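You operate a simulated robot arm through the tools that you are given. There is no shell and no other tool. Be economical: measure what you need, move in short steps, check, and stop when the job is done.

You are at the controls of a simulated two-armed robot. One attempt, no reset.

## Task
Raise and prop the platen, switch off, then fit the 50 mm stop block.
Fine: up button till the run lamp is out, red prop in, press switch off; then the block goes into the short pocket. The other blocks stay.

It is judged by the outcome, as a careful person would: the job done as asked, and still so three seconds after it is handed in. It fails if anything else is knocked over, pushed out of place, dropped, spilled or broken.

## Robot
Two 7-joint arms with two-finger grippers on one trunk, hanging from a carriage that runs on a gantry, over the field with the corners [958, 2378], [-321, 2405], [-378, -294], [901, -321] (x, y) and turns from -1.082 to 10.908 rad about z. Base frame: it is fixed where the carriage stands at the start and does not move with it; the origin is on the floor, on the carriage's upright axis, x ahead of it, y to its left, z up. Readings come in mm, rad, newtons and seconds.
The left shoulder is at the start at [40, 158, 1266], the right one opposite. With the tool pointing down near the work surface each hand reaches from about 200 to 600 mm from the robot's upright axis, wherever it stands, measured 20 degrees to its own side. Places, roughly: platen [2000, -200, 1300]; press switch [400, -500, 800]; red prop [800, -300, 1200]; run lamp [700, -200, 1600]; short pocket [800, -200, 1000]; up button [400, -200, 800]. Payload 1.96 kg a hand.
Tool frame (each hand has its own): the origin (TCP) lies between the finger pads and is the grasp point; the fingertips stand 20 mm ahead of it; z points along the fingers, y is the line along which they close. The gripper opens to 72 mm. The gripper's body begins 38 mm behind the TCP.
Orientation is that of the tool frame in the base frame, as a unit quaternion [x, y, z, w]. With the fingers straight down and closing along the base's y, the tool's x points along the base's -x, its y along +y and its z along -z.

## Interface
- The arms move only by the tool servo_tool. It takes "left_targets", "right_targets" or both (then of equal length, played together; a hand with none holds still); each is a list of rows, each a list of 3 entries, a list of its own where there are three numbers: the turn, a rotation vector about the tool's x, y, z in units of 4 degrees (1.0 is 4 degrees), then the shift along the tool's x, y, z in units of 20 mm (1.0 is 20 mm), then the opening, from 0 (shut) to 1 (fully open). In form: [[[wx, wy, wz], [tx, ty, tz], grip], ...]. A call has 1 to 20 rows; each row shifts and turns the commanded pose from where the row before left it, along the tool's axes as they then stand. A call with a number of a shift or a turn outside -1 to 1 is refused whole. Each row takes 0.2 s and may step no farther than 50 mm and 0.15 rad from the row before; otherwise, or with a gripper value out of range, the whole call is refused. A pose out of reach is approached as far as the arm can. The call stops where the force on the tool passes 40 N (or 10 N more than at its start, if that is more) or the arm is blocked; 0.2 s more then pass. The fingers move at their own pace (about 45 mm/s each) and stop on an object; they squeeze with about 20 N. The grip force told is the motor's: it shows also when the fingers shut on nothing. Time passes only in rows, and 0.2 s behind the last, so rows that do not move let the fingers close. The reply holds the time, the measured pose of the TCP, the force on the tool along the base axes, the opening and the grip force, in the units named above and with some noise, with the torque about the TCP (base axes, N m) and any sound that the robot's microphone picked up, and new pictures: "show" is both (left out), scene, wrist or none (wrist: the cameras of the hands that moved).
- Cameras (640 x 400 px; columns grow to the right, rows downward): "scene" is now at [214.7, -75.7, 1687.6]; the picture's right is [-0.82, -0.58, 0.00], its down [-0.15, 0.21, -0.97] and it looks along [0.56, -0.79, -0.26] (base axes); focal length 214 px, centre (320, 200). "left" rides on the left gripper at [71, -19, -82] in its tool frame; the picture's right is [0.26, 0.97, 0.00], its down [-0.67, 0.18, -0.72] and it looks along [-0.69, 0.19, 0.70] (tool axes); focal length 280 px, centre (320, 200). "right" rides on the right gripper at [71, 19, -82] in its tool frame; the picture's right is [-0.26, 0.96, 0.00], its down [-0.67, -0.18, -0.72] and it looks along [-0.69, -0.19, 0.70] (tool axes); focal length 280 px, centre (320, 200). There is no depth. A picture from a camera that has moved, and an enlarged one, comes with that camera's place and axes in the base frame and with its lens.
- move_column(by): slides the trunk up (or, below 0, down) by that many mm; the arms and the scene camera ride with it, the base frame stays. It gives what a move gives, with no picture.
- base_move(legs): drives the robot by 1 to 6 legs, each [ahead, left, turn to the left] in mm, mm and rad, along the robot's own axes; the way and the turn of a leg run together, so that a leg with both is an arc; at most 1500 mm and 3.142 rad a leg. The arms and the cameras ride along, it lands a little off, and it stops where it bumps. It keeps to its track: a leg is cut to what the track allows. It gives what a move gives, and a new picture of the scene camera.
- pan_tilt(pan, tilt): turns the head with the scene camera to pan (to the left, within 1.501 rad either way) and tilt (down, from -0.506 to 1.204), counted from straight ahead of the robot. It gives what a move gives, and a new picture of the scene camera.
- zoom(camera, box): a new picture of the part [left, top, right, bottom] of that camera's present view, enlarged. No time passes.
- close_job(): hands the job in; it is judged then, once.

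Work in short steps. Places have to be worked out from the pictures, the camera data and where the tool is seen: move nearer, look again, correct. Check each grasp and each placing, and mend what went wrong. You have 120 turns and 260 pictures in all, those below and enlarged ones among them. Open the grippers and draw the arms clear of the work before you hand the job in, unless the task says otherwise; then end with one line.

The tools are called after "Call:" by a JSON object that holds its "name" and its "arguments". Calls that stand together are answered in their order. servo_tool: Moves the arms, as the interface text tells. Its arguments: {"type":"object","properties":{"left_targets":{"type":"array"},"right_targets":{"type":"array"},"show":{"type":"string","enum":["both","scene","wrist","none"]}},"required":[]} The other tools are called the same way: move_column (by) slides the trunk up or down; base_move (legs) drives the base; pan_tilt (pan, tilt) turns the head that bears the scene camera; zoom (camera, box) takes an enlarged picture of a part of a camera's view; close_job () hands the job in.

At the start:

```text
clock: 0.0
left_ee_pos: [318.0, -26.8, 1464.7]
left_orientation: [-0.018, 0.999, -0.049, -0.005]
left_force: [-0.4, -0.1, 0.0]
left_ft_torque: [-0.01, 0.03, -0.01]
left_finger_gap: 71.9
left_gripper_force: 0.1
right_ee_pos: [337.6, -381.7, 1407.4]
right_orientation: [0.0, 1.0, 0.001, 0.0]
right_force: [0.7, 0.1, 0.5]
right_ft_torque: [0.0, 0.03, 0.02]
right_finger_gap: 72.0
right_gripper_force: 0.1
trunk travel left (down, up): [-589.0, 251.0]
robot x, y, heading: [5.4, 3.9, 0.002]
head pan, tilt: [-0.243, 1.201]
```

scene: 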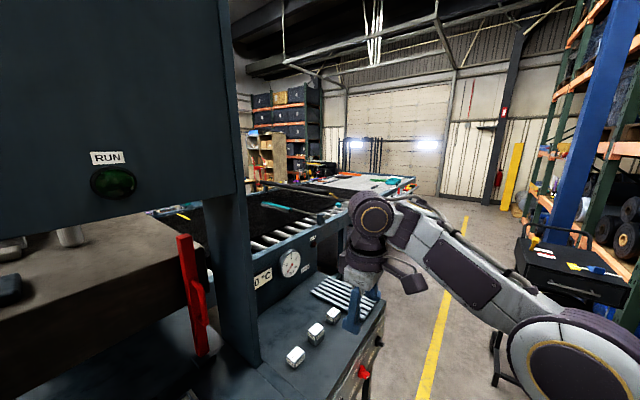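
right: 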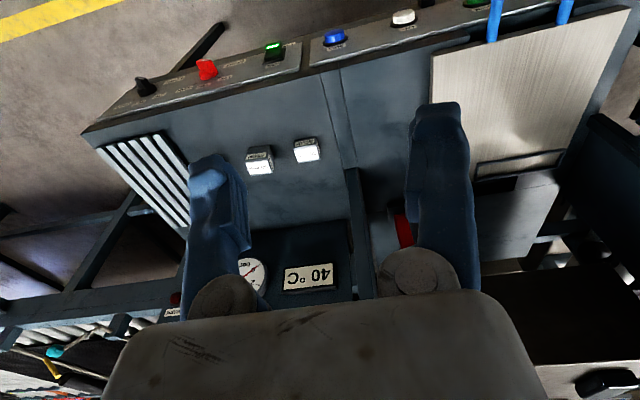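
left: 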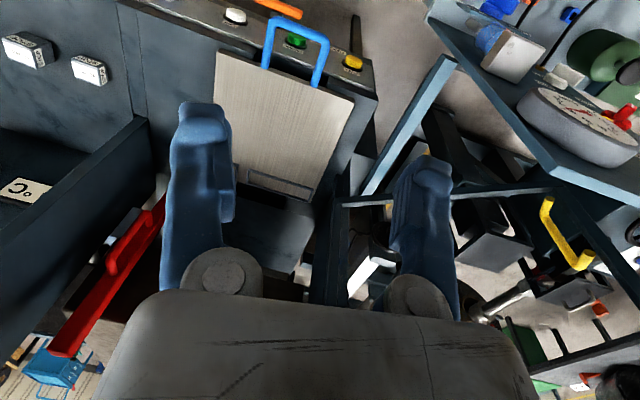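

I'll look around first; the head readings and the camera axes don't agree, so I'll aim the head at the press front.

Call:
{"name": "pan_tilt", "arguments": {"pan": -0.3, "tilt": 0.7}}

```text
clock: 0.9
left_ee_pos: [317.8, -25.7, 1464.8]
left_orientation: [-0.019, 0.998, -0.052, -0.006]
left_force: [0.6, -0.4, -0.2]
left_ft_torque: [0.02, 0.03, 0.0]
left_finger_gap: 72.0
left_gripper_force: 0.1
right_ee_pos: [336.7, -382.0, 1407.2]
right_orientation: [0.0, 1.0, 0.0, 0.0]
right_force: [-0.5, 0.2, 0.0]
right_ft_torque: [0.0, -0.05, 0.02]
right_finger_gap: 71.9
right_gripper_force: 0.0
trunk travel left (down, up): [-589.0, 251.0]
robot x, y, heading: [3.0, -0.4, -0.002]
head pan, tilt: [-0.3, 0.7]
camera scene: at [217.0, -74.0, 1689.0], right [-0.8, -0.6, 0.0], down [-0.15, 0.2, -0.97], along [0.59, -0.77, -0.24], focal length 214 px, centre (320, 200)
```

scene: 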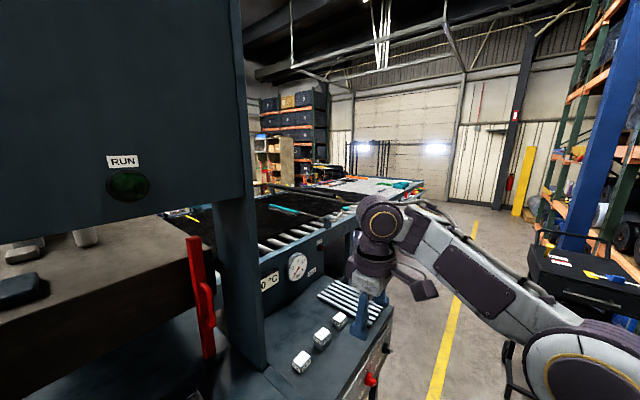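

The view hardly moved, despite the reported head change. I'll test another head pose to learn how it responds.

Call:
{"name": "pan_tilt", "arguments": {"pan": 0.3, "tilt": 0.7}}

Call:
{"name": "pan_tilt", "arguments": {"pan": 0.3, "tilt": 1.1}}

```text
clock: 1.9
left_ee_pos: [318.7, -25.8, 1465.5]
left_orientation: [-0.02, 0.998, -0.051, -0.005]
left_force: [-0.2, 0.1, 0.7]
left_ft_torque: [0.01, 0.0, -0.02]
left_finger_gap: 72.2
left_gripper_force: 0.1
right_ee_pos: [336.4, -382.5, 1406.6]
right_orientation: [0.0, 1.0, 0.0, 0.0]
right_force: [0.8, 0.1, 0.6]
right_ft_torque: [-0.02, 0.02, 0.01]
right_finger_gap: 72.1
right_gripper_force: 0.0
trunk travel left (down, up): [-589.0, 251.0]
robot x, y, heading: [-0.8, -0.8, 0.002]
head pan, tilt: [0.3, 0.7]
camera scene: at [217.6, -73.5, 1689.1], right [-0.79, -0.61, 0.0], down [-0.15, 0.19, -0.97], along [0.59, -0.77, -0.24], focal length 214 px, centre (320, 200)
```

scene: 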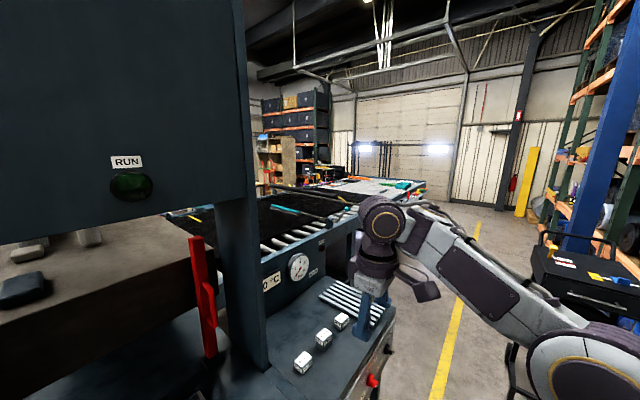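

```text
clock: 2.8
left_ee_pos: [317.5, -26.3, 1465.0]
left_orientation: [-0.019, 0.998, -0.051, -0.005]
left_force: [-0.7, 0.5, -0.5]
left_ft_torque: [0.03, 0.02, 0.02]
left_finger_gap: 72.0
left_gripper_force: 0.0
right_ee_pos: [336.6, -382.5, 1406.5]
right_orientation: [0.0, 1.0, 0.001, 0.0]
right_force: [0.3, 0.0, 0.5]
right_ft_torque: [-0.02, 0.0, -0.04]
right_finger_gap: 72.0
right_gripper_force: 0.0
trunk travel left (down, up): [-589.0, 251.0]
robot x, y, heading: [0.7, -0.8, 0.003]
head pan, tilt: [0.3, 1.1]
camera scene: at [218.2, -73.1, 1689.4], right [-0.79, -0.62, 0.0], down [-0.15, 0.19, -0.97], along [0.6, -0.76, -0.24], focal length 214 px, centre (320, 200)
```

scene: 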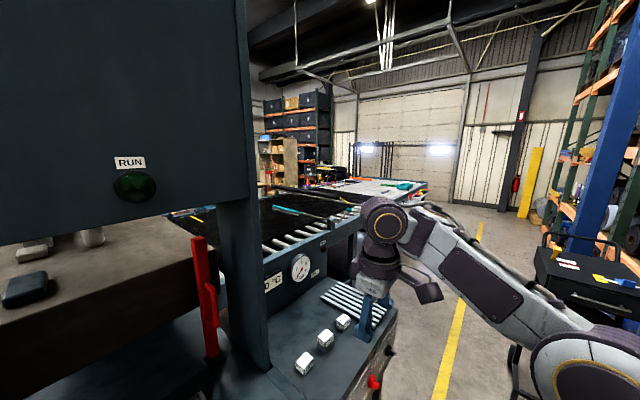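

The scene camera doesn't follow the head commands. The wrist cameras see the console well, so I'll read the labels there.

Call:
{"name": "zoom", "arguments": {"camera": "right", "box": [80, 0, 640, 350]}}

Call:
{"name": "zoom", "arguments": {"camera": "left", "box": [0, 0, 400, 250]}}

Call:
{"name": "zoom", "arguments": {"camera": "scene", "box": [0, 100, 400, 400]}}

```text
1.14 times, centred on (360, 175) of right
camera zoom: at [265.9, -363.1, 1487.4], right [0.26, 0.96, 0.0], down [0.67, -0.18, 0.72], along [0.69, -0.19, -0.7], focal length 320 px, centre (274, 229)
```

zoom: 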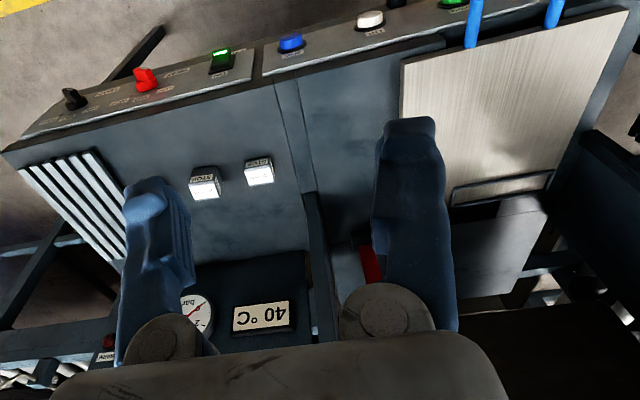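

```text
1.60 times, centred on (200, 125) of left
camera zoom: at [249.6, -38.4, 1550.5], right [-0.3, 0.95, -0.1], down [0.67, 0.28, 0.68], along [0.68, 0.14, -0.72], focal length 449 px, centre (512, 320)
```

zoom: 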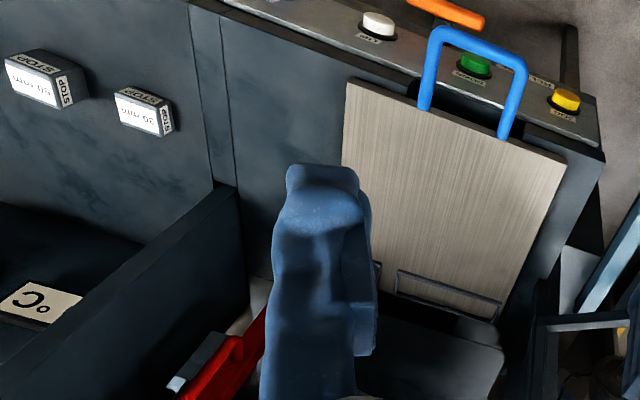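

```text
1.33 times, centred on (200, 250) of scene
camera zoom: at [218.2, -73.1, 1689.4], right [-0.79, -0.62, 0.0], down [-0.15, 0.19, -0.97], along [0.6, -0.76, -0.24], focal length 286 px, centre (480, 133)
```

zoom: 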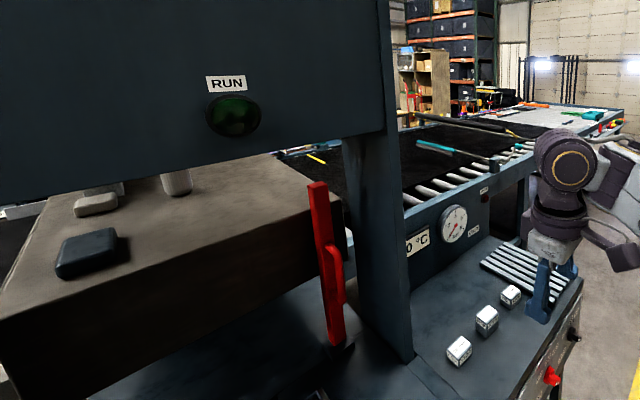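

Triangulated so far: white button about (448,-243,840), green about (461,-101,838), lit green rocker about (440,-513,838), and the 50 mm block about (614,-600,990). I'll shift the robot to the right so it faces the console.

Call:
{"name": "base_move", "arguments": {"legs": [[0, -200, 0]]}}

```text
clock: 4.4
left_ee_pos: [317.7, -231.0, 1466.3]
left_orientation: [-0.016, 0.998, -0.052, -0.005]
left_force: [0.3, -0.3, 0.1]
left_ft_torque: [0.01, -0.02, -0.01]
left_finger_gap: 72.1
left_gripper_force: 0.0
right_ee_pos: [332.8, -588.4, 1405.9]
right_orientation: [0.003, 1.0, 0.0, 0.0]
right_force: [-0.3, -0.7, -0.4]
right_ft_torque: [0.05, -0.01, 0.04]
right_finger_gap: 72.1
right_gripper_force: 0.1
trunk travel left (down, up): [-589.0, 251.0]
robot x, y, heading: [-3.3, -201.1, -0.008]
head pan, tilt: [0.3, 1.1]
camera scene: at [218.2, -277.9, 1690.0], right [-0.78, -0.62, 0.0], down [-0.15, 0.18, -0.97], along [0.61, -0.76, -0.23], focal length 214 px, centre (320, 200)
```

scene: 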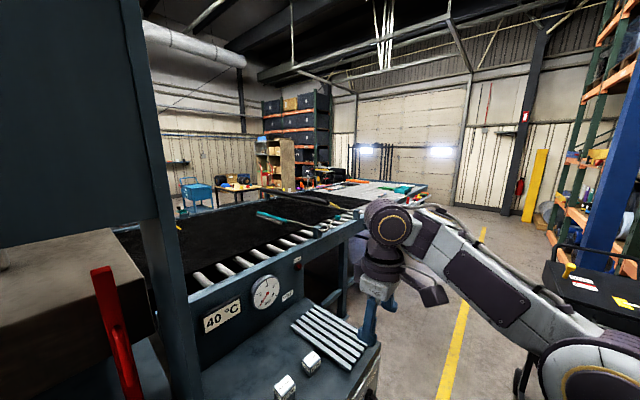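

Next I'll test whether the scene camera rides on the left arm, by retracting both hands a little toward the robot, and get fresh wrist views.

Call:
{"name": "servo_tool", "arguments": {"left_targets": [[[0, 0, 0], [1, 0, 0], 1], [[0, 0, 0], [1, 0, 0], 1], [[0, 0, 0], [1, 0, 0], 1]], "right_targets": [[[0, 0, 0], [1, 0, 0], 1], [[0, 0, 0], [1, 0, 0], 1], [[0, 0, 0], [1, 0, 0], 1]], "show": "both"}}

```text
clock: 5.2
left_ee_pos: [272.0, -234.8, 1462.4]
left_orientation: [-0.028, 0.998, -0.051, -0.01]
left_force: [0.7, -3.1, -0.2]
left_ft_torque: [0.26, -0.05, 0.16]
left_finger_gap: 72.0
left_gripper_force: 0.0
right_ee_pos: [328.8, -590.0, 1411.9]
right_orientation: [0.004, 1.0, 0.001, 0.0]
right_force: [1.3, -0.8, -1.6]
right_ft_torque: [-0.01, -0.03, -0.03]
right_finger_gap: 72.0
right_gripper_force: 0.1
right hand out of reach, approached as far as the arm can: row 1, 2, 3
trunk travel left (down, up): [-589.0, 251.0]
robot x, y, heading: [-5.4, -205.6, -0.005]
head pan, tilt: [0.3, 1.1]
stopped in row 3 (left hand): the force on the tool passed its limit at 82 N (the readings are from after the stop); the commanded pose is now the measured one
camera scene: at [251.5, -187.3, 1695.8], right [0.19, -0.98, 0.0], down [-0.17, -0.03, -0.98], along [0.97, 0.19, -0.17], focal length 214 px, centre (320, 200)
camera right: at [258.6, -570.6, 1492.4], right [0.27, 0.96, 0.0], down [0.67, -0.19, 0.72], along [0.69, -0.19, -0.7], focal length 280 px, centre (320, 200)
camera left: at [204.2, -248.5, 1547.5], right [-0.32, 0.94, -0.09], down [0.67, 0.29, 0.68], along [0.67, 0.15, -0.73], focal length 280 px, centre (320, 200)
```

scene: 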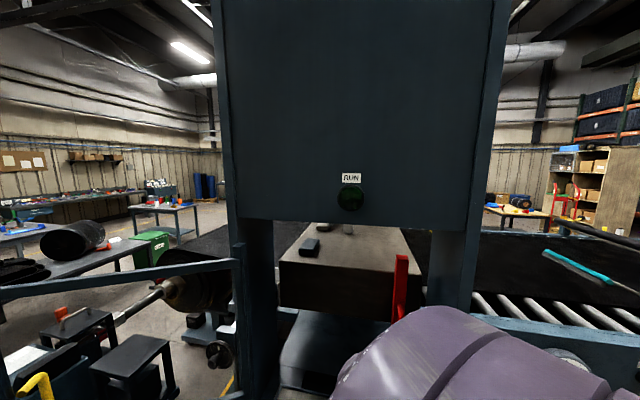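
right: 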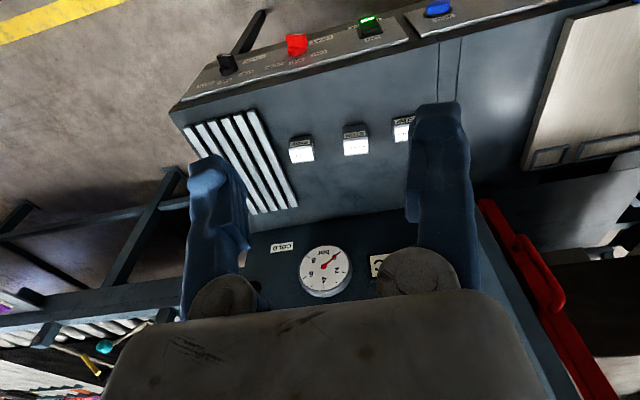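
left: 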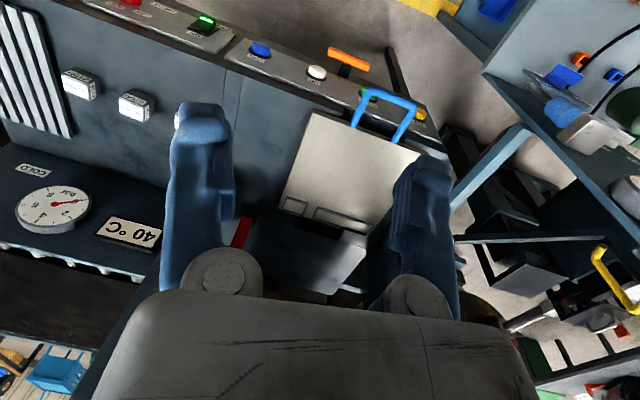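

The left arm had been jamming the head, and it's now freed. I'll bring the left hand forward and down, clear of the head, and then aim the camera.

Call:
{"name": "servo_tool", "arguments": {"left_targets": [[[0, 0, 0], [-0.5, 0, 1], 1], [[0, 0, 0], [-0.5, 0, 1], 1], [[0, 0, 0], [-0.5, 0, 1], 1], [[0, 0, 0], [-0.5, 0, 1], 1], [[0, 0, 0], [0, 0, 1], 1], [[0, 0, 0], [0, 0, 1], 1], [[0, 0, 0], [0, 0, 1], 1], [[0, 0, 0], [0, 0, 1], 1], [[0, 0, 0], [0, 0, 1], 1], [[0, 0, 0], [0, 0, 1], 1]], "show": "none"}}

Call:
{"name": "pan_tilt", "arguments": {"pan": 0.0, "tilt": 0.9}}

```text
clock: 7.4
left_ee_pos: [308.3, -253.7, 1263.1]
left_orientation: [-0.027, 0.998, -0.053, -0.007]
left_force: [-0.3, 0.7, -0.3]
left_ft_torque: [0.03, -0.01, 0.01]
left_finger_gap: 72.0
left_gripper_force: 0.0
right_ee_pos: [328.4, -589.9, 1412.3]
right_orientation: [0.003, 1.0, 0.001, 0.0]
right_force: [1.2, 1.5, -0.9]
right_ft_torque: [-0.13, 0.03, -0.08]
right_finger_gap: 72.1
right_gripper_force: 0.1
trunk travel left (down, up): [-589.0, 251.0]
robot x, y, heading: [-0.1, -206.4, -0.009]
head pan, tilt: [0.3, 1.1]
```

```text
clock: 8.2
left_ee_pos: [308.5, -253.3, 1264.8]
left_orientation: [-0.026, 0.998, -0.052, -0.007]
left_force: [-0.1, 0.0, -0.4]
left_ft_torque: [-0.03, -0.01, -0.01]
left_finger_gap: 72.1
left_gripper_force: 0.1
right_ee_pos: [327.5, -590.5, 1412.8]
right_orientation: [0.003, 1.0, 0.001, 0.001]
right_force: [1.6, 2.1, -1.0]
right_ft_torque: [-0.17, 0.04, -0.14]
right_finger_gap: 72.0
right_gripper_force: 0.1
trunk travel left (down, up): [-589.0, 251.0]
robot x, y, heading: [1.4, -203.6, -0.006]
head pan, tilt: [0.0, 0.901]
camera scene: at [235.4, -205.3, 1631.7], right [-0.01, -1.0, 0.0], down [-0.78, 0.0, -0.62], along [0.62, 0.0, -0.78], focal length 214 px, centre (320, 200)
```

scene: 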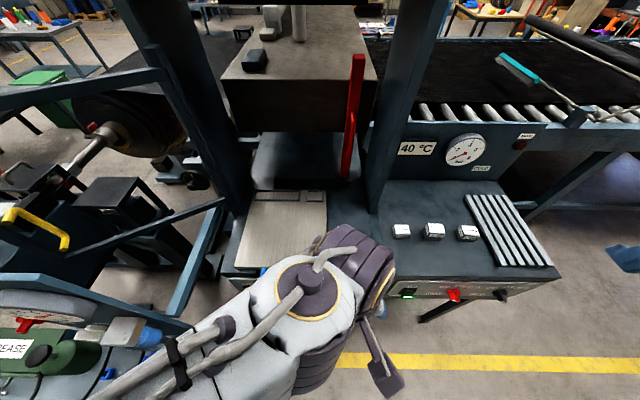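

The head works now. I'll zoom in on the press interior and prop.

Call:
{"name": "zoom", "arguments": {"camera": "scene", "box": [200, 30, 440, 280]}}

Call:
{"name": "zoom", "arguments": {"camera": "scene", "box": [370, 180, 570, 305]}}

Call:
{"name": "zoom", "arguments": {"camera": "left", "box": [0, 0, 640, 400]}}

```text
1.60 times, centred on (320, 155) of scene
camera zoom: at [235.4, -205.3, 1631.7], right [-0.01, -1.0, 0.0], down [-0.78, 0.0, -0.62], along [0.62, 0.0, -0.78], focal length 343 px, centre (320, 272)
```

zoom: 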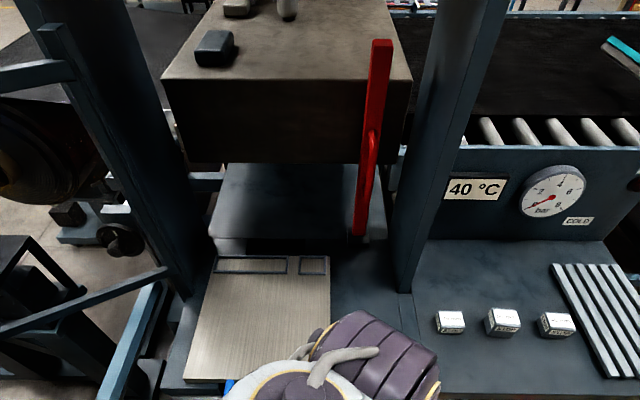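

```text
3.20 times, centred on (470, 242) of scene
camera zoom: at [235.4, -205.3, 1631.7], right [-0.01, -1.0, 0.0], down [-0.78, 0.0, -0.62], along [0.62, 0.0, -0.78], focal length 686 px, centre (-160, 64)
```

zoom: 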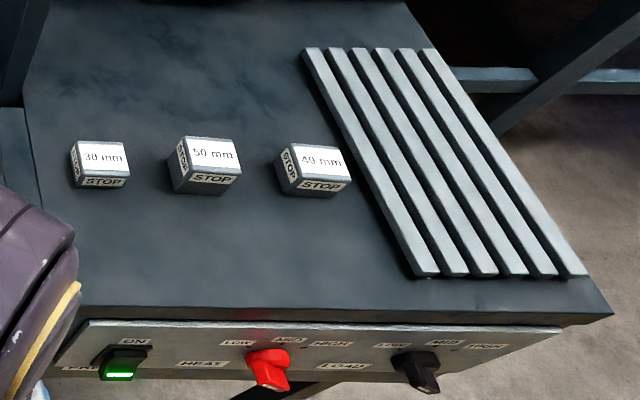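

```text
1.00 times, centred on (320, 200) of left (not enlarged: the box is as wide or as high as the picture)
camera zoom: at [240.5, -267.9, 1349.7], right [-0.31, 0.94, -0.1], down [0.67, 0.29, 0.68], along [0.67, 0.15, -0.73], focal length 280 px, centre (320, 200)
```

zoom: 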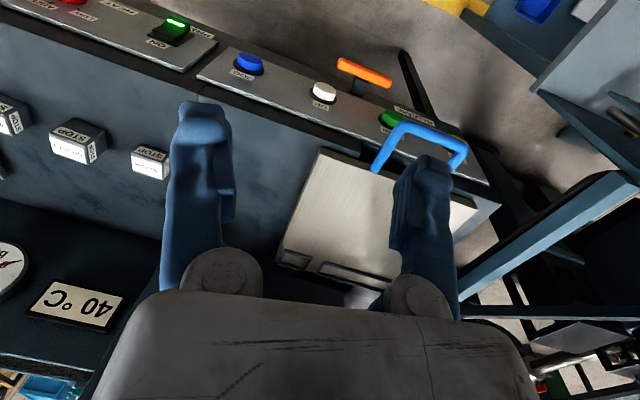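

Blocks left to right are 30, 50 and 40, so the 50 is in the middle. I'll zoom to read the button labels.

Call:
{"name": "zoom", "arguments": {"camera": "left", "box": [140, 0, 500, 200]}}

Call:
{"name": "zoom", "arguments": {"camera": "left", "box": [260, 50, 460, 175]}}

```text
1.78 times, centred on (320, 100) of left
camera zoom: at [240.5, -267.9, 1349.7], right [-0.31, 0.94, -0.1], down [0.67, 0.29, 0.68], along [0.67, 0.15, -0.73], focal length 498 px, centre (320, 378)
```

zoom: 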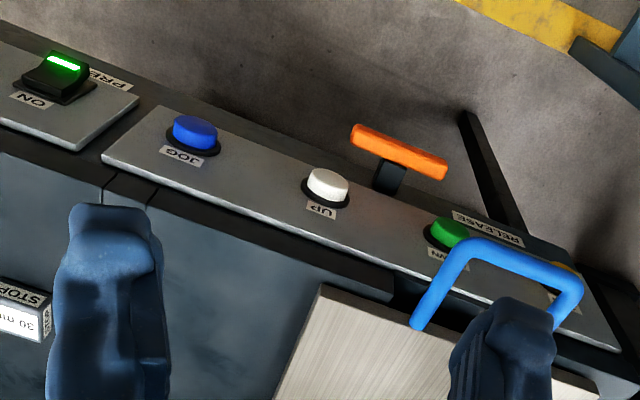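

```text
3.20 times, centred on (360, 112) of left
camera zoom: at [240.5, -267.9, 1349.7], right [-0.31, 0.94, -0.1], down [0.67, 0.29, 0.68], along [0.67, 0.15, -0.73], focal length 897 px, centre (192, 480)
```

zoom: 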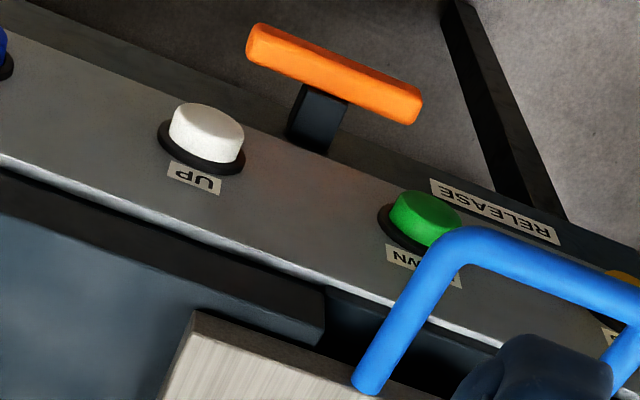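

The white button is UP. I'll lower the left hand to look at the button panel up close and get its slope.

Call:
{"name": "servo_tool", "arguments": {"left_targets": [[[0, 0, 0], [0.3, 0, 1], 0], [[0, 0, 0], [0.3, 0, 1], 0], [[0, 0, 0], [0.3, 0, 1], 0], [[0, 0, 0], [0.3, 0, 1], 0], [[0, 0, 0], [0.3, 0, 1], 0], [[0, 0, 0], [0.3, 0, 1], 0], [[0, 0, 0], [0.3, 0, 1], 0], [[0, 0, 0], [0.3, 0, 1], 0], [[0, 0, 0], [0.3, 0, 1], 0], [[0, 0, 0], [0.3, 0, 1], 0], [[0, 0, 0], [0, 0, 1], 0], [[0, 0, 0], [0, 0, 1], 0]], "show": "both"}}

```text
clock: 10.8
left_ee_pos: [244.5, -281.4, 1025.9]
left_orientation: [-0.028, 0.998, -0.052, -0.006]
left_force: [0.6, -0.1, 0.7]
left_ft_torque: [-0.01, 0.01, 0.03]
left_finger_gap: 0.0
left_gripper_force: 19.6
right_ee_pos: [328.7, -590.8, 1412.1]
right_orientation: [0.003, 1.0, 0.001, 0.0]
right_force: [0.9, 1.0, -1.3]
right_ft_torque: [-0.16, 0.1, -0.12]
right_finger_gap: 71.9
right_gripper_force: 0.2
trunk travel left (down, up): [-589.0, 251.0]
robot x, y, heading: [-3.1, -204.9, -0.009]
head pan, tilt: [0.0, 0.901]
camera scene: at [235.4, -205.4, 1631.8], right [-0.01, -1.0, 0.0], down [-0.78, 0.0, -0.62], along [0.62, 0.0, -0.78], focal length 214 px, centre (320, 200)
camera left: at [177.4, -295.6, 1111.4], right [-0.32, 0.94, -0.1], down [0.67, 0.29, 0.68], along [0.67, 0.15, -0.72], focal length 280 px, centre (320, 200)
```

scene: 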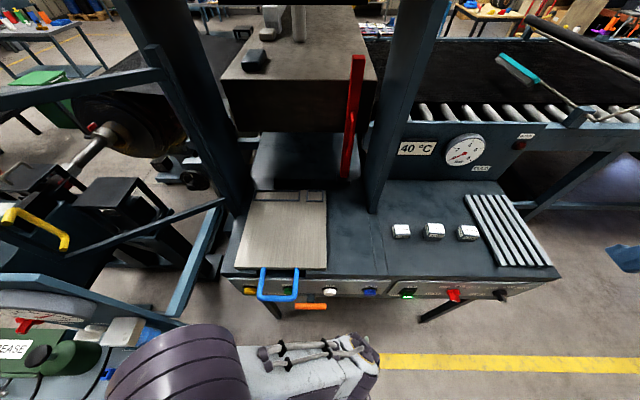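
left: 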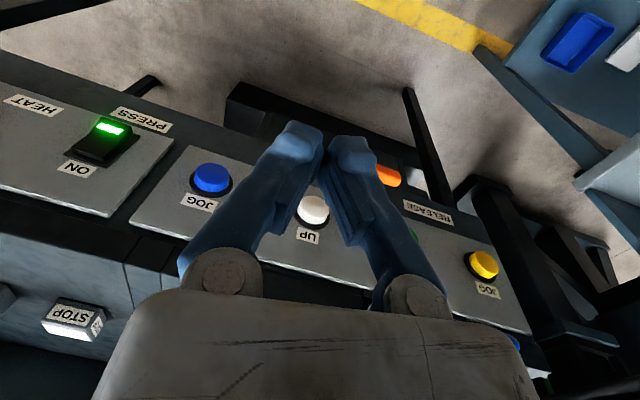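

White UP button solved at about (455,-240,836) from the two views. I'll zoom to get the panel edges and slope.

Call:
{"name": "zoom", "arguments": {"camera": "scene", "box": [230, 250, 430, 330]}}

Call:
{"name": "zoom", "arguments": {"camera": "left", "box": [0, 80, 320, 280]}}

```text
3.20 times, centred on (330, 290) of scene
camera zoom: at [235.4, -205.4, 1631.8], right [-0.01, -1.0, 0.0], down [-0.78, 0.0, -0.62], along [0.62, 0.0, -0.78], focal length 686 px, centre (288, -88)
```

zoom: 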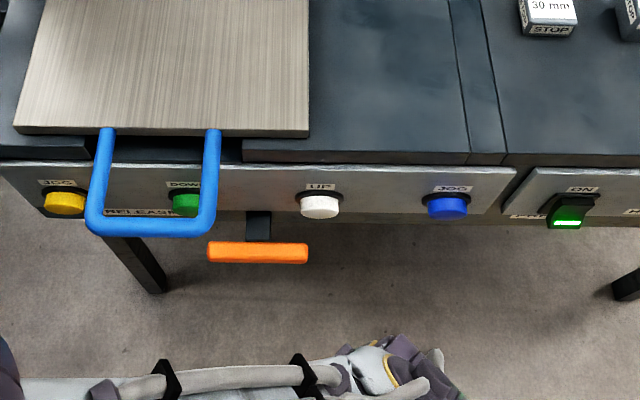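

```text
2.00 times, centred on (160, 180) of left
camera zoom: at [177.4, -295.6, 1111.4], right [-0.32, 0.94, -0.1], down [0.67, 0.29, 0.68], along [0.67, 0.15, -0.72], focal length 561 px, centre (640, 240)
```

zoom: 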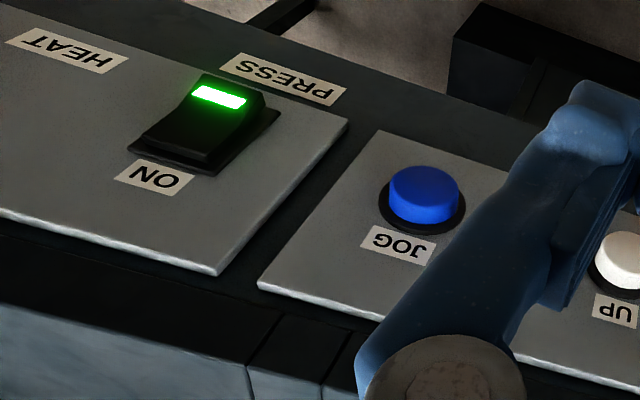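

The panel is vertical at about x=459 (z 787–930), so buttons must be pressed along +x. I'll back the robot off 150 mm, then turn the left hand to point forward.

Call:
{"name": "base_move", "arguments": {"legs": [[-150, 0, 0]]}}

Call:
{"name": "servo_tool", "arguments": {"left_targets": [[[0, -1, 0], [0, 0, 0.3], 0], [[0, -1, 0], [0, 0, 0.3], 0], [[0, -1, 0], [0, 0, 0.3], 0], [[0, -1, 0], [0, 0, 0.3], 0], [[0, -1, 0], [0, 0, 0.3], 0], [[0, -1, 0], [0, 0, 0.3], 0], [[0, -1, 0], [0, 0, 0.3], 0], [[0, -1, 0], [0, 0, 0.3], 0], [[0, -1, 0], [0, 0, 0.3], 0], [[0, -1, 0], [0, 0, 0.3], 0], [[0, -1, 0], [0, 0, 0.3], 0], [[0, -1, 0], [0, 0, 0.3], 0]], "show": "wrist"}}

```text
clock: 12.2
left_ee_pos: [93.4, -282.0, 1026.9]
left_orientation: [-0.027, 0.998, -0.053, -0.006]
left_force: [0.6, 0.1, -0.4]
left_ft_torque: [-0.03, 0.02, 0.02]
left_finger_gap: 0.1
left_gripper_force: 20.2
right_ee_pos: [178.3, -588.7, 1411.1]
right_orientation: [0.002, 1.0, 0.001, 0.001]
right_force: [1.3, 1.2, -1.0]
right_ft_torque: [-0.18, 0.0, -0.11]
right_finger_gap: 72.0
right_gripper_force: 0.1
trunk travel left (down, up): [-589.0, 251.0]
robot x, y, heading: [-152.6, -203.6, -0.002]
head pan, tilt: [0.0, 0.901]
camera scene: at [84.8, -204.2, 1631.7], right [0.0, -1.0, 0.0], down [-0.78, 0.0, -0.62], along [0.62, 0.0, -0.78], focal length 214 px, centre (320, 200)
```

scene: 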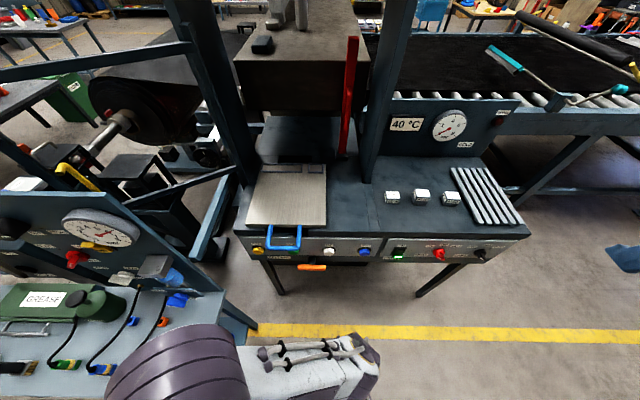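

```text
clock: 14.8
left_ee_pos: [194.0, -241.6, 956.7]
left_orientation: [-0.046, 0.915, -0.038, 0.399]
left_force: [0.3, 0.2, 0.7]
left_ft_torque: [-0.02, 0.0, -0.02]
left_finger_gap: 0.4
left_gripper_force: 20.1
left hand out of reach, approached as far as the arm can: row 7, 8, 9, 10, 11, 12
right_ee_pos: [178.7, -589.1, 1411.0]
right_orientation: [0.003, 1.0, 0.001, 0.001]
right_force: [0.5, 1.0, -1.6]
right_ft_torque: [-0.13, -0.03, -0.13]
right_finger_gap: 71.9
right_gripper_force: 0.0
trunk travel left (down, up): [-589.0, 251.0]
robot x, y, heading: [-155.6, -206.2, -0.001]
head pan, tilt: [0.0, 0.901]
camera left: at [87.6, -265.6, 963.9], right [-0.23, 0.93, -0.29], down [-0.08, 0.28, 0.96], along [0.97, 0.24, 0.01], focal length 280 px, centre (320, 200)
```

left: 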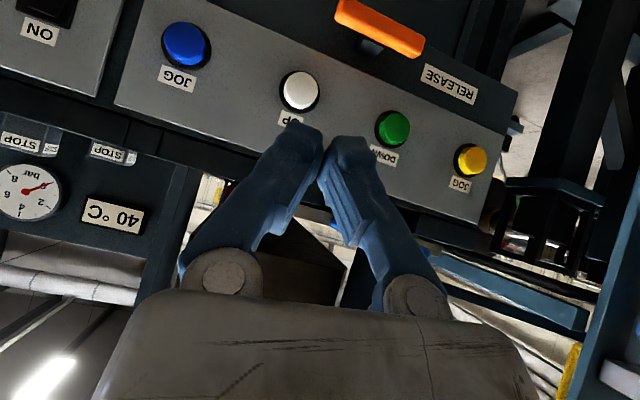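

The white button rechecks at y≈-243, z≈842. I'll move the hand forward and down along its axis, then finish turning it toward +x.

Call:
{"name": "servo_tool", "arguments": {"left_targets": [[[0, 0, 0], [0, 0, 1], 0], [[0, 0, 0], [0, 0, 1], 0], [[0, 0, 0], [0, 0, 1], 0], [[0, 0, 0], [0, 0, 1], 0], [[0, 0, 0], [0, 0, 1], 0], [[0, 0, 0], [0, 0, 1], 0], [[0, -1, 0], [0, 0, 0], 0], [[0, -1, 0], [0, 0, 0], 0], [[0, -1, 0], [0, 0, 0], 0], [[0, -1, 0], [0, 0, 0], 0], [[0, -1, 0], [0, 0, 0], 0], [[0, -1, 0], [0, 0, 0], 0], [[0, -1, 0], [0, 0, 0], 0], [[0, -1, 0], [0, 0, 0], 0]], "show": "wrist"}}

```text
clock: 17.8
left_ee_pos: [280.9, -245.3, 876.3]
left_orientation: [-0.056, 0.769, -0.021, 0.637]
left_force: [0.5, -0.2, -0.6]
left_ft_torque: [0.01, -0.02, -0.01]
left_finger_gap: 0.0
left_gripper_force: 20.2
right_ee_pos: [178.2, -588.1, 1410.9]
right_orientation: [0.003, 1.0, 0.001, 0.001]
right_force: [1.5, 0.6, -1.3]
right_ft_torque: [-0.16, 0.02, -0.13]
right_finger_gap: 72.1
right_gripper_force: 0.2
trunk travel left (down, up): [-589.0, 251.0]
robot x, y, heading: [-151.0, -205.1, 0.0]
head pan, tilt: [0.0, 0.901]
camera left: at [190.1, -275.3, 825.2], right [-0.1, 0.93, -0.36], down [-0.59, 0.23, 0.77], along [0.8, 0.29, 0.52], focal length 280 px, centre (320, 200)
```

left: 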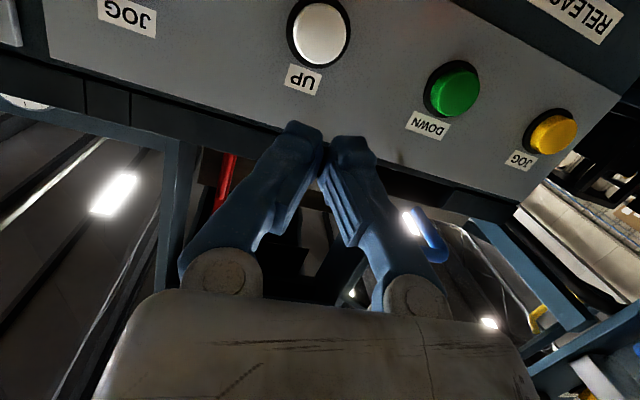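

The hand is nearly level and the button rechecks at (445,-241,839). I'll tilt the head up to see the lamp and platen, and advance to about 20 mm from the button.

Call:
{"name": "pan_tilt", "arguments": {"pan": 0.0, "tilt": 0.4}}

Call:
{"name": "servo_tool", "arguments": {"left_targets": [[[0, 0, 0], [0.1, 0, 1], 0], [[0, 0, 0], [0.1, 0, 1], 0], [[0, 0, 0], [0.1, 0, 1], 0], [[0, 0, 0], [0.1, 0, 1], 0], [[0, 0, 0], [0, 0, 1], 0], [[0, 0, 0], [0, 0, 0], 0]], "show": "wrist"}}

```text
clock: 18.7
left_ee_pos: [281.6, -245.2, 876.6]
left_orientation: [-0.055, 0.769, -0.022, 0.636]
left_force: [-0.3, -0.1, 0.2]
left_ft_torque: [0.04, 0.01, 0.01]
left_finger_gap: 0.1
left_gripper_force: 19.8
right_ee_pos: [178.6, -588.7, 1412.1]
right_orientation: [0.002, 1.0, 0.001, 0.0]
right_force: [1.3, 1.0, -1.8]
right_ft_torque: [-0.16, 0.05, -0.1]
right_finger_gap: 72.0
right_gripper_force: 0.1
trunk travel left (down, up): [-589.0, 251.0]
robot x, y, heading: [-150.0, -208.5, -0.009]
head pan, tilt: [0.0, 0.4]
camera scene: at [102.0, -204.3, 1674.7], right [0.0, -1.0, 0.0], down [-0.39, 0.0, -0.92], along [0.92, 0.0, -0.39], focal length 214 px, centre (320, 200)
```

scene: 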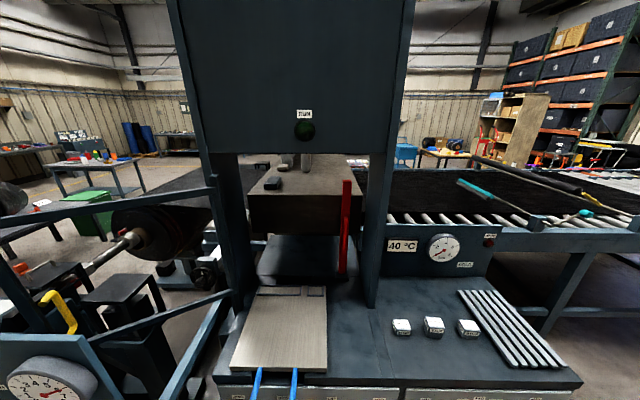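

```text
clock: 20.1
left_ee_pos: [362.8, -214.4, 867.5]
left_orientation: [-0.056, 0.769, -0.022, 0.636]
left_force: [0.1, -0.1, -0.3]
left_ft_torque: [-0.03, 0.04, 0.0]
left_finger_gap: 0.0
left_gripper_force: 20.9
left hand out of reach, approached as far as the arm can: row 3, 4, 5
right_ee_pos: [179.3, -588.4, 1411.8]
right_orientation: [0.002, 1.0, 0.0, 0.0]
right_force: [0.5, 1.1, -2.1]
right_ft_torque: [-0.14, 0.02, -0.11]
right_finger_gap: 72.2
right_gripper_force: 0.1
trunk travel left (down, up): [-589.0, 251.0]
robot x, y, heading: [-152.8, -201.3, -0.001]
head pan, tilt: [0.0, 0.4]
camera left: at [271.4, -243.2, 815.7], right [-0.1, 0.93, -0.36], down [-0.59, 0.23, 0.77], along [0.8, 0.29, 0.52], focal length 280 px, centre (320, 200)
```

left: 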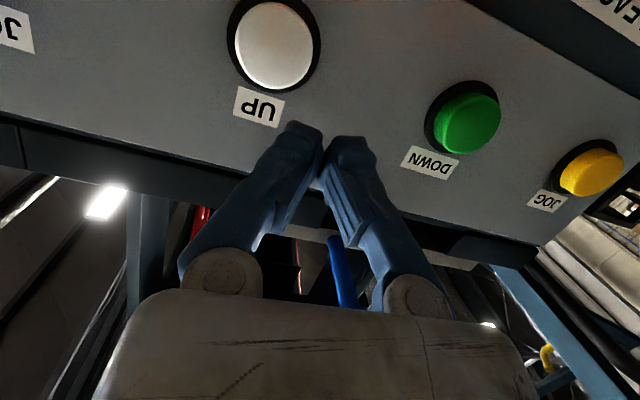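

The arm is at its reach limit from this high shoulder. I'll retract 60 mm, lower the trunk 200 mm and bring the hand back up.

Call:
{"name": "servo_tool", "arguments": {"left_targets": [[[0, 0, 0], [-1, 0, -1], 0], [[0, 0, 0], [-1, 0, -1], 0], [[0, 0, 0], [-1, 0, -1], 0]], "show": "none"}}

Call:
{"name": "move_column", "arguments": {"by": -200}}

Call:
{"name": "servo_tool", "arguments": {"left_targets": [[[0, 0, 0], [-1, -0.2, 0], 0], [[0, 0, 0], [-1, -0.2, 0], 0], [[0, 0, 0], [-1, -0.2, 0], 0], [[0, 0, 0], [-1, -0.2, 0], 0], [[0, 0, 0], [-1, -0.2, 0], 0], [[0, 0, 0], [-1, 0, 0], 0]], "show": "wrist"}}

```text
clock: 20.9
left_ee_pos: [314.4, -208.6, 939.8]
left_orientation: [-0.055, 0.769, -0.023, 0.637]
left_force: [-0.1, 0.7, 0.2]
left_ft_torque: [0.03, 0.0, 0.02]
left_finger_gap: 0.0
left_gripper_force: 19.8
right_ee_pos: [179.5, -589.4, 1412.0]
right_orientation: [0.002, 1.0, 0.002, 0.001]
right_force: [2.0, 1.7, -1.1]
right_ft_torque: [-0.09, 0.0, -0.1]
right_finger_gap: 72.2
right_gripper_force: 0.0
trunk travel left (down, up): [-589.0, 251.0]
robot x, y, heading: [-151.1, -200.9, -0.005]
head pan, tilt: [0.0, 0.4]
```

```text
clock: 23.1
left_ee_pos: [315.2, -209.5, 738.0]
left_orientation: [-0.054, 0.768, -0.023, 0.637]
left_force: [-0.3, -1.3, -0.1]
left_ft_torque: [-0.02, 0.0, -0.01]
left_finger_gap: 0.0
left_gripper_force: 19.4
right_ee_pos: [178.8, -588.5, 1211.4]
right_orientation: [0.003, 1.0, 0.001, 0.001]
right_force: [0.8, 1.8, -1.2]
right_ft_torque: [-0.14, 0.02, -0.13]
right_finger_gap: 71.8
right_gripper_force: 0.0
trunk travel left (down, up): [-389.0, 451.0]
robot x, y, heading: [-149.8, -209.7, -0.005]
head pan, tilt: [0.0, 0.4]
```

```text
clock: 24.5
left_ee_pos: [336.5, -216.2, 856.6]
left_orientation: [-0.055, 0.769, -0.022, 0.637]
left_force: [-0.1, 0.3, 0.1]
left_ft_torque: [-0.02, 0.01, -0.01]
left_finger_gap: 0.2
left_gripper_force: 19.9
right_ee_pos: [180.0, -588.9, 1212.7]
right_orientation: [0.003, 1.0, 0.002, 0.001]
right_force: [0.7, 1.9, -1.4]
right_ft_torque: [-0.14, 0.02, -0.12]
right_finger_gap: 72.2
right_gripper_force: 0.1
trunk travel left (down, up): [-389.0, 451.0]
robot x, y, heading: [-149.1, -200.6, -0.004]
head pan, tilt: [0.0, 0.4]
camera left: at [246.1, -245.9, 806.9], right [-0.1, 0.93, -0.36], down [-0.59, 0.23, 0.77], along [0.8, 0.29, 0.52], focal length 280 px, centre (320, 200)
```

left: 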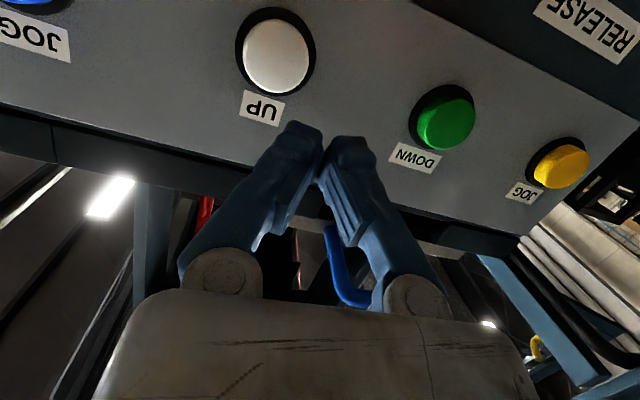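

The button rechecks at (445,-241,840). I'll shift 28 mm right and advance 60 mm.

Call:
{"name": "servo_tool", "arguments": {"left_targets": [[[0, 0, 0], [0, -0.7, 0], 0], [[0, 0, 0], [0, -0.7, 0], 0], [[0, 0, 0], [0, 0, 1], 0], [[0, 0, 0], [0, 0, 1], 0], [[0, 0, 0], [0, 0, 1], 0], [[0, 0, 0], [0, 0, 0], 0]], "show": "wrist"}}

```text
clock: 25.9
left_ee_pos: [397.9, -242.6, 848.7]
left_orientation: [-0.055, 0.769, -0.023, 0.636]
left_force: [-0.3, -0.1, 0.3]
left_ft_torque: [0.02, 0.0, -0.04]
left_finger_gap: 0.0
left_gripper_force: 20.4
right_ee_pos: [179.5, -588.6, 1210.9]
right_orientation: [0.002, 1.0, 0.001, 0.001]
right_force: [1.6, 0.4, -1.2]
right_ft_torque: [-0.16, -0.01, -0.11]
right_finger_gap: 71.8
right_gripper_force: 0.0
trunk travel left (down, up): [-389.0, 451.0]
robot x, y, heading: [-151.9, -200.8, -0.007]
head pan, tilt: [0.0, 0.4]
camera left: at [306.6, -271.5, 797.9], right [-0.1, 0.93, -0.36], down [-0.59, 0.23, 0.77], along [0.8, 0.29, 0.52], focal length 280 px, centre (320, 200)
```

left: 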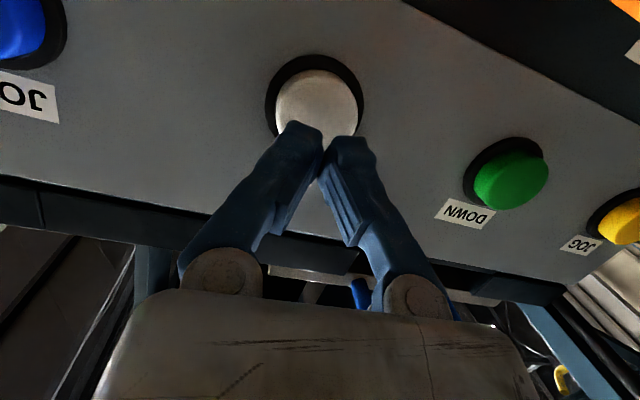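

I'm aligned on the button. I'll advance the last stretch in small steps and watch the force, lamp and platen.

Call:
{"name": "servo_tool", "arguments": {"left_targets": [[[0, 0, 0], [0.3, 0, 0.5], 0], [[0, 0, 0], [0, 0, 0.5], 0], [[0, 0, 0], [0, 0, 0.25], 0], [[0, 0, 0], [0, 0, 0.2], 0], [[0, 0, 0], [0, 0, 0], 0], [[0, 0, 0], [0, 0, 0], 0]], "show": "both"}}

```text
clock: 27.3
left_ee_pos: [425.3, -241.9, 837.1]
left_orientation: [-0.056, 0.769, -0.022, 0.636]
left_force: [-2.8, -0.7, 0.5]
left_ft_torque: [0.0, 0.03, -0.02]
left_finger_gap: 0.0
left_gripper_force: 19.8
right_ee_pos: [177.9, -589.2, 1209.8]
right_orientation: [0.002, 1.0, 0.001, 0.001]
right_force: [1.1, 1.7, -1.0]
right_ft_torque: [-0.13, 0.05, -0.15]
right_finger_gap: 71.9
right_gripper_force: 0.0
trunk travel left (down, up): [-389.0, 451.0]
robot x, y, heading: [-149.1, -201.8, -0.003]
head pan, tilt: [0.0, 0.4]
heard: click
camera scene: at [101.7, -204.4, 1474.7], right [0.0, -1.0, 0.0], down [-0.39, 0.0, -0.92], along [0.92, 0.0, -0.39], focal length 214 px, centre (320, 200)
camera left: at [334.5, -271.4, 786.0], right [-0.1, 0.93, -0.36], down [-0.59, 0.23, 0.77], along [0.8, 0.29, 0.52], focal length 280 px, centre (320, 200)
```

scene: 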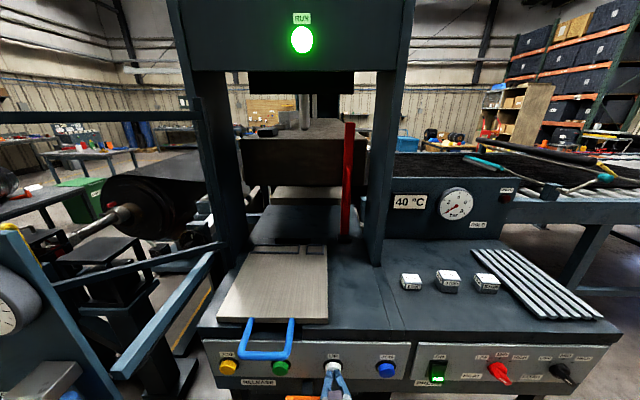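
left: 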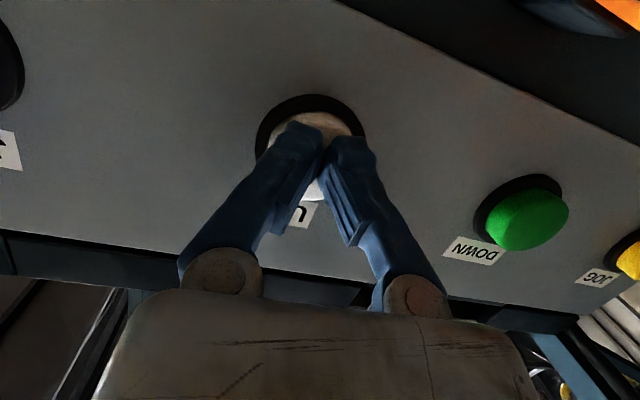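

Click: the run lamp is lit bright green. I'll hold the button and watch.

Call:
{"name": "servo_tool", "arguments": {"left_targets": [[[0, 0, 0], [0, 0, 0.05], 0], [[0, 0, 0], [0, 0, 0], 0], [[0, 0, 0], [0, 0, 0], 0], [[0, 0, 0], [0, 0, 0], 0], [[0, 0, 0], [0, 0, 0], 0], [[0, 0, 0], [0, 0, 0], 0], [[0, 0, 0], [0, 0, 0], 0], [[0, 0, 0], [0, 0, 0], 0], [[0, 0, 0], [0, 0, 0], 0], [[0, 0, 0], [0, 0, 0], 0], [[0, 0, 0], [0, 0, 0], 0], [[0, 0, 0], [0, 0, 0], 0]], "show": "scene"}}

```text
clock: 29.9
left_ee_pos: [426.7, -241.5, 836.3]
left_orientation: [-0.055, 0.769, -0.023, 0.636]
left_force: [-3.5, -0.8, 0.3]
left_ft_torque: [0.0, 0.04, 0.02]
left_finger_gap: 0.0
left_gripper_force: 20.4
right_ee_pos: [179.0, -588.4, 1210.6]
right_orientation: [0.002, 1.0, 0.0, 0.001]
right_force: [1.2, 1.9, 0.0]
right_ft_torque: [-0.17, 0.03, -0.15]
right_finger_gap: 71.9
right_gripper_force: 0.1
trunk travel left (down, up): [-389.0, 451.0]
robot x, y, heading: [-149.2, -201.5, -0.006]
head pan, tilt: [0.0, 0.4]
camera scene: at [101.6, -204.3, 1474.6], right [0.0, -1.0, 0.0], down [-0.39, 0.0, -0.92], along [0.92, 0.0, -0.39], focal length 214 px, centre (320, 200)
```

scene: 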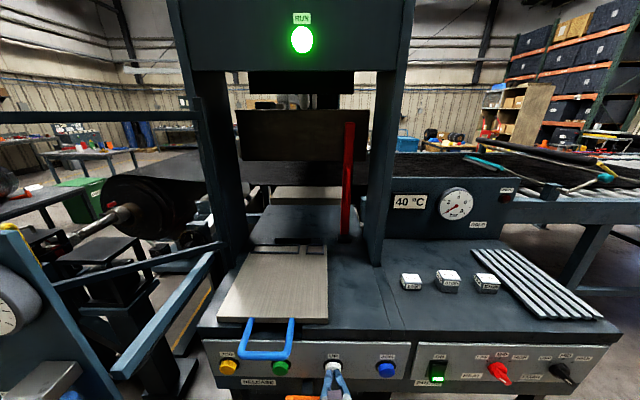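

The platen (brown block) is rising. I'll keep holding the button.

Call:
{"name": "servo_tool", "arguments": {"left_targets": [[[0, 0, 0], [0, 0, 0], 0], [[0, 0, 0], [0, 0, 0], 0], [[0, 0, 0], [0, 0, 0], 0], [[0, 0, 0], [0, 0, 0], 0], [[0, 0, 0], [0, 0, 0], 0], [[0, 0, 0], [0, 0, 0], 0], [[0, 0, 0], [0, 0, 0], 0], [[0, 0, 0], [0, 0, 0], 0], [[0, 0, 0], [0, 0, 0], 0], [[0, 0, 0], [0, 0, 0], 0], [[0, 0, 0], [0, 0, 0], 0], [[0, 0, 0], [0, 0, 0], 0], [[0, 0, 0], [0, 0, 0], 0], [[0, 0, 0], [0, 0, 0], 0], [[0, 0, 0], [0, 0, 0], 0]], "show": "scene"}}

```text
clock: 33.1
left_ee_pos: [427.4, -241.6, 837.3]
left_orientation: [-0.055, 0.769, -0.022, 0.636]
left_force: [-2.8, -0.2, 0.2]
left_ft_torque: [-0.03, 0.0, -0.02]
left_finger_gap: 0.1
left_gripper_force: 20.0
right_ee_pos: [178.0, -588.8, 1211.9]
right_orientation: [0.003, 1.0, 0.001, 0.001]
right_force: [1.2, 1.0, -0.7]
right_ft_torque: [-0.12, 0.01, -0.12]
right_finger_gap: 71.7
right_gripper_force: 0.0
trunk travel left (down, up): [-389.0, 451.0]
robot x, y, heading: [-151.7, -199.4, -0.013]
head pan, tilt: [0.0, 0.4]
camera scene: at [101.6, -204.3, 1474.6], right [0.0, -1.0, 0.0], down [-0.39, 0.0, -0.92], along [0.92, 0.0, -0.39], focal length 214 px, centre (320, 200)
```

scene: 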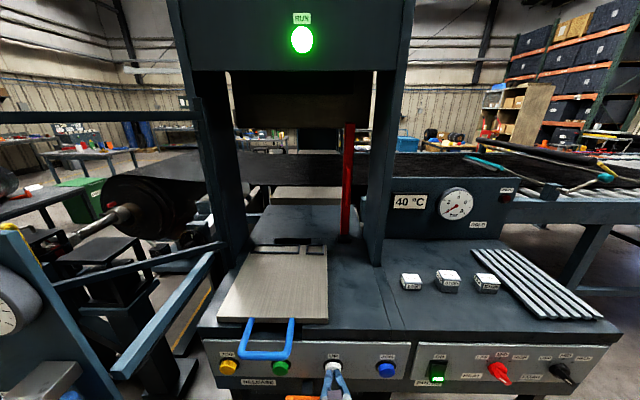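

Still rising with the lamp lit, so I'll keep holding.

Call:
{"name": "servo_tool", "arguments": {"left_targets": [[[0, 0, 0], [0, 0, 0], 0], [[0, 0, 0], [0, 0, 0], 0], [[0, 0, 0], [0, 0, 0], 0], [[0, 0, 0], [0, 0, 0], 0], [[0, 0, 0], [0, 0, 0], 0], [[0, 0, 0], [0, 0, 0], 0], [[0, 0, 0], [0, 0, 0], 0], [[0, 0, 0], [0, 0, 0], 0], [[0, 0, 0], [0, 0, 0], 0], [[0, 0, 0], [0, 0, 0], 0], [[0, 0, 0], [0, 0, 0], 0], [[0, 0, 0], [0, 0, 0], 0]], "show": "scene"}}

```text
clock: 35.7
left_ee_pos: [427.0, -241.0, 837.7]
left_orientation: [-0.056, 0.769, -0.022, 0.636]
left_force: [-3.1, -0.5, -0.1]
left_ft_torque: [0.02, -0.05, -0.04]
left_finger_gap: 0.0
left_gripper_force: 20.4
right_ee_pos: [178.4, -588.4, 1211.7]
right_orientation: [0.002, 1.0, 0.001, 0.001]
right_force: [1.1, 2.4, -1.2]
right_ft_torque: [-0.15, 0.03, -0.14]
right_finger_gap: 71.9
right_gripper_force: 0.1
trunk travel left (down, up): [-389.0, 451.0]
robot x, y, heading: [-151.2, -203.8, -0.008]
head pan, tilt: [0.0, 0.4]
camera scene: at [101.6, -204.3, 1474.6], right [0.0, -1.0, 0.0], down [-0.39, 0.0, -0.92], along [0.92, 0.0, -0.39], focal length 214 px, centre (320, 200)
```

scene: 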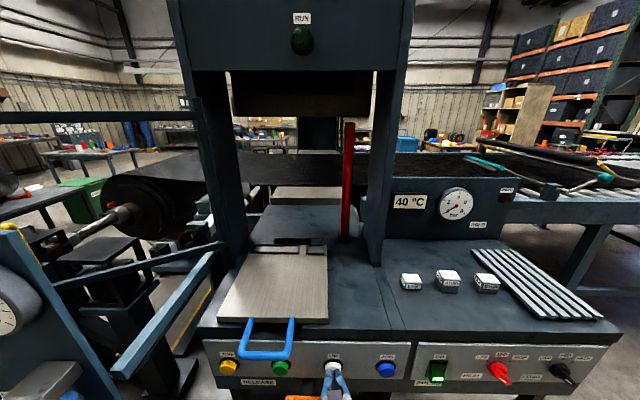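

The lamp is out and the platen is at the top. I'll back the left hand off the button and look at the prop.

Call:
{"name": "servo_tool", "arguments": {"left_targets": [[[0, 0, 0], [0, 0, -1], 0], [[0, 0, 0], [0, 0, -1], 0], [[0, 0, 0], [0, 0, -1], 0], [[0, 0, 0], [0, 0, -1], 0]], "show": "none"}}

Call:
{"name": "zoom", "arguments": {"camera": "scene", "box": [200, 60, 420, 280]}}

Call:
{"name": "zoom", "arguments": {"camera": "scene", "box": [300, 100, 400, 260]}}

```text
clock: 36.7
left_ee_pos: [347.6, -243.0, 852.4]
left_orientation: [-0.055, 0.769, -0.022, 0.637]
left_force: [-0.5, 0.3, 0.3]
left_ft_torque: [-0.02, 0.05, 0.05]
left_finger_gap: 0.0
left_gripper_force: 20.2
right_ee_pos: [180.0, -589.6, 1211.2]
right_orientation: [0.003, 1.0, 0.0, 0.0]
right_force: [1.1, 1.7, -1.2]
right_ft_torque: [-0.14, 0.02, -0.14]
right_finger_gap: 71.9
right_gripper_force: 0.0
trunk travel left (down, up): [-389.0, 451.0]
robot x, y, heading: [-148.2, -200.4, -0.005]
head pan, tilt: [0.0, 0.4]
```

```text
1.82 times, centred on (310, 170) of scene
camera zoom: at [101.8, -204.3, 1474.7], right [0.0, -1.0, 0.0], down [-0.39, 0.0, -0.92], along [0.92, 0.0, -0.39], focal length 390 px, centre (338, 254)
```

zoom: 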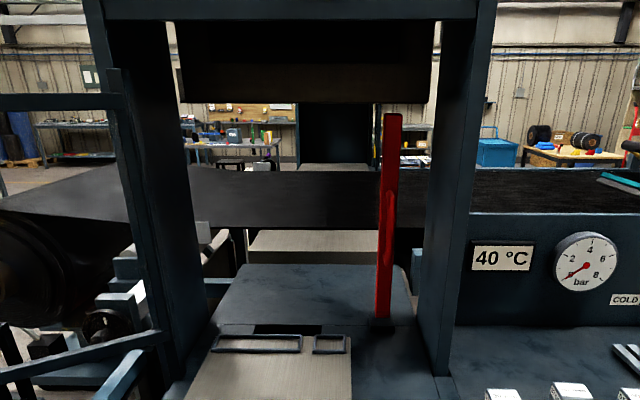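

```text
2.50 times, centred on (350, 180) of scene
camera zoom: at [101.8, -204.3, 1474.7], right [0.0, -1.0, 0.0], down [-0.39, 0.0, -0.92], along [0.92, 0.0, -0.39], focal length 536 px, centre (245, 250)
```

zoom: 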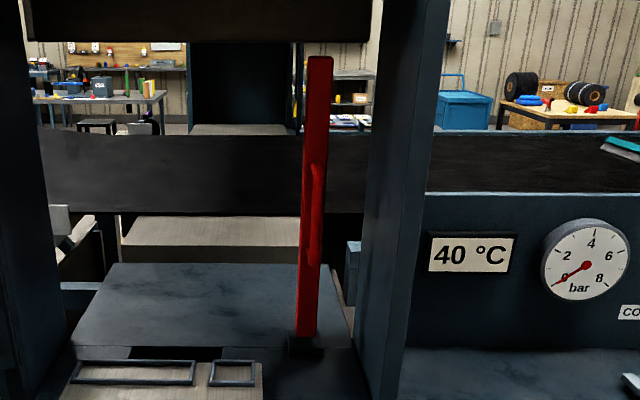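

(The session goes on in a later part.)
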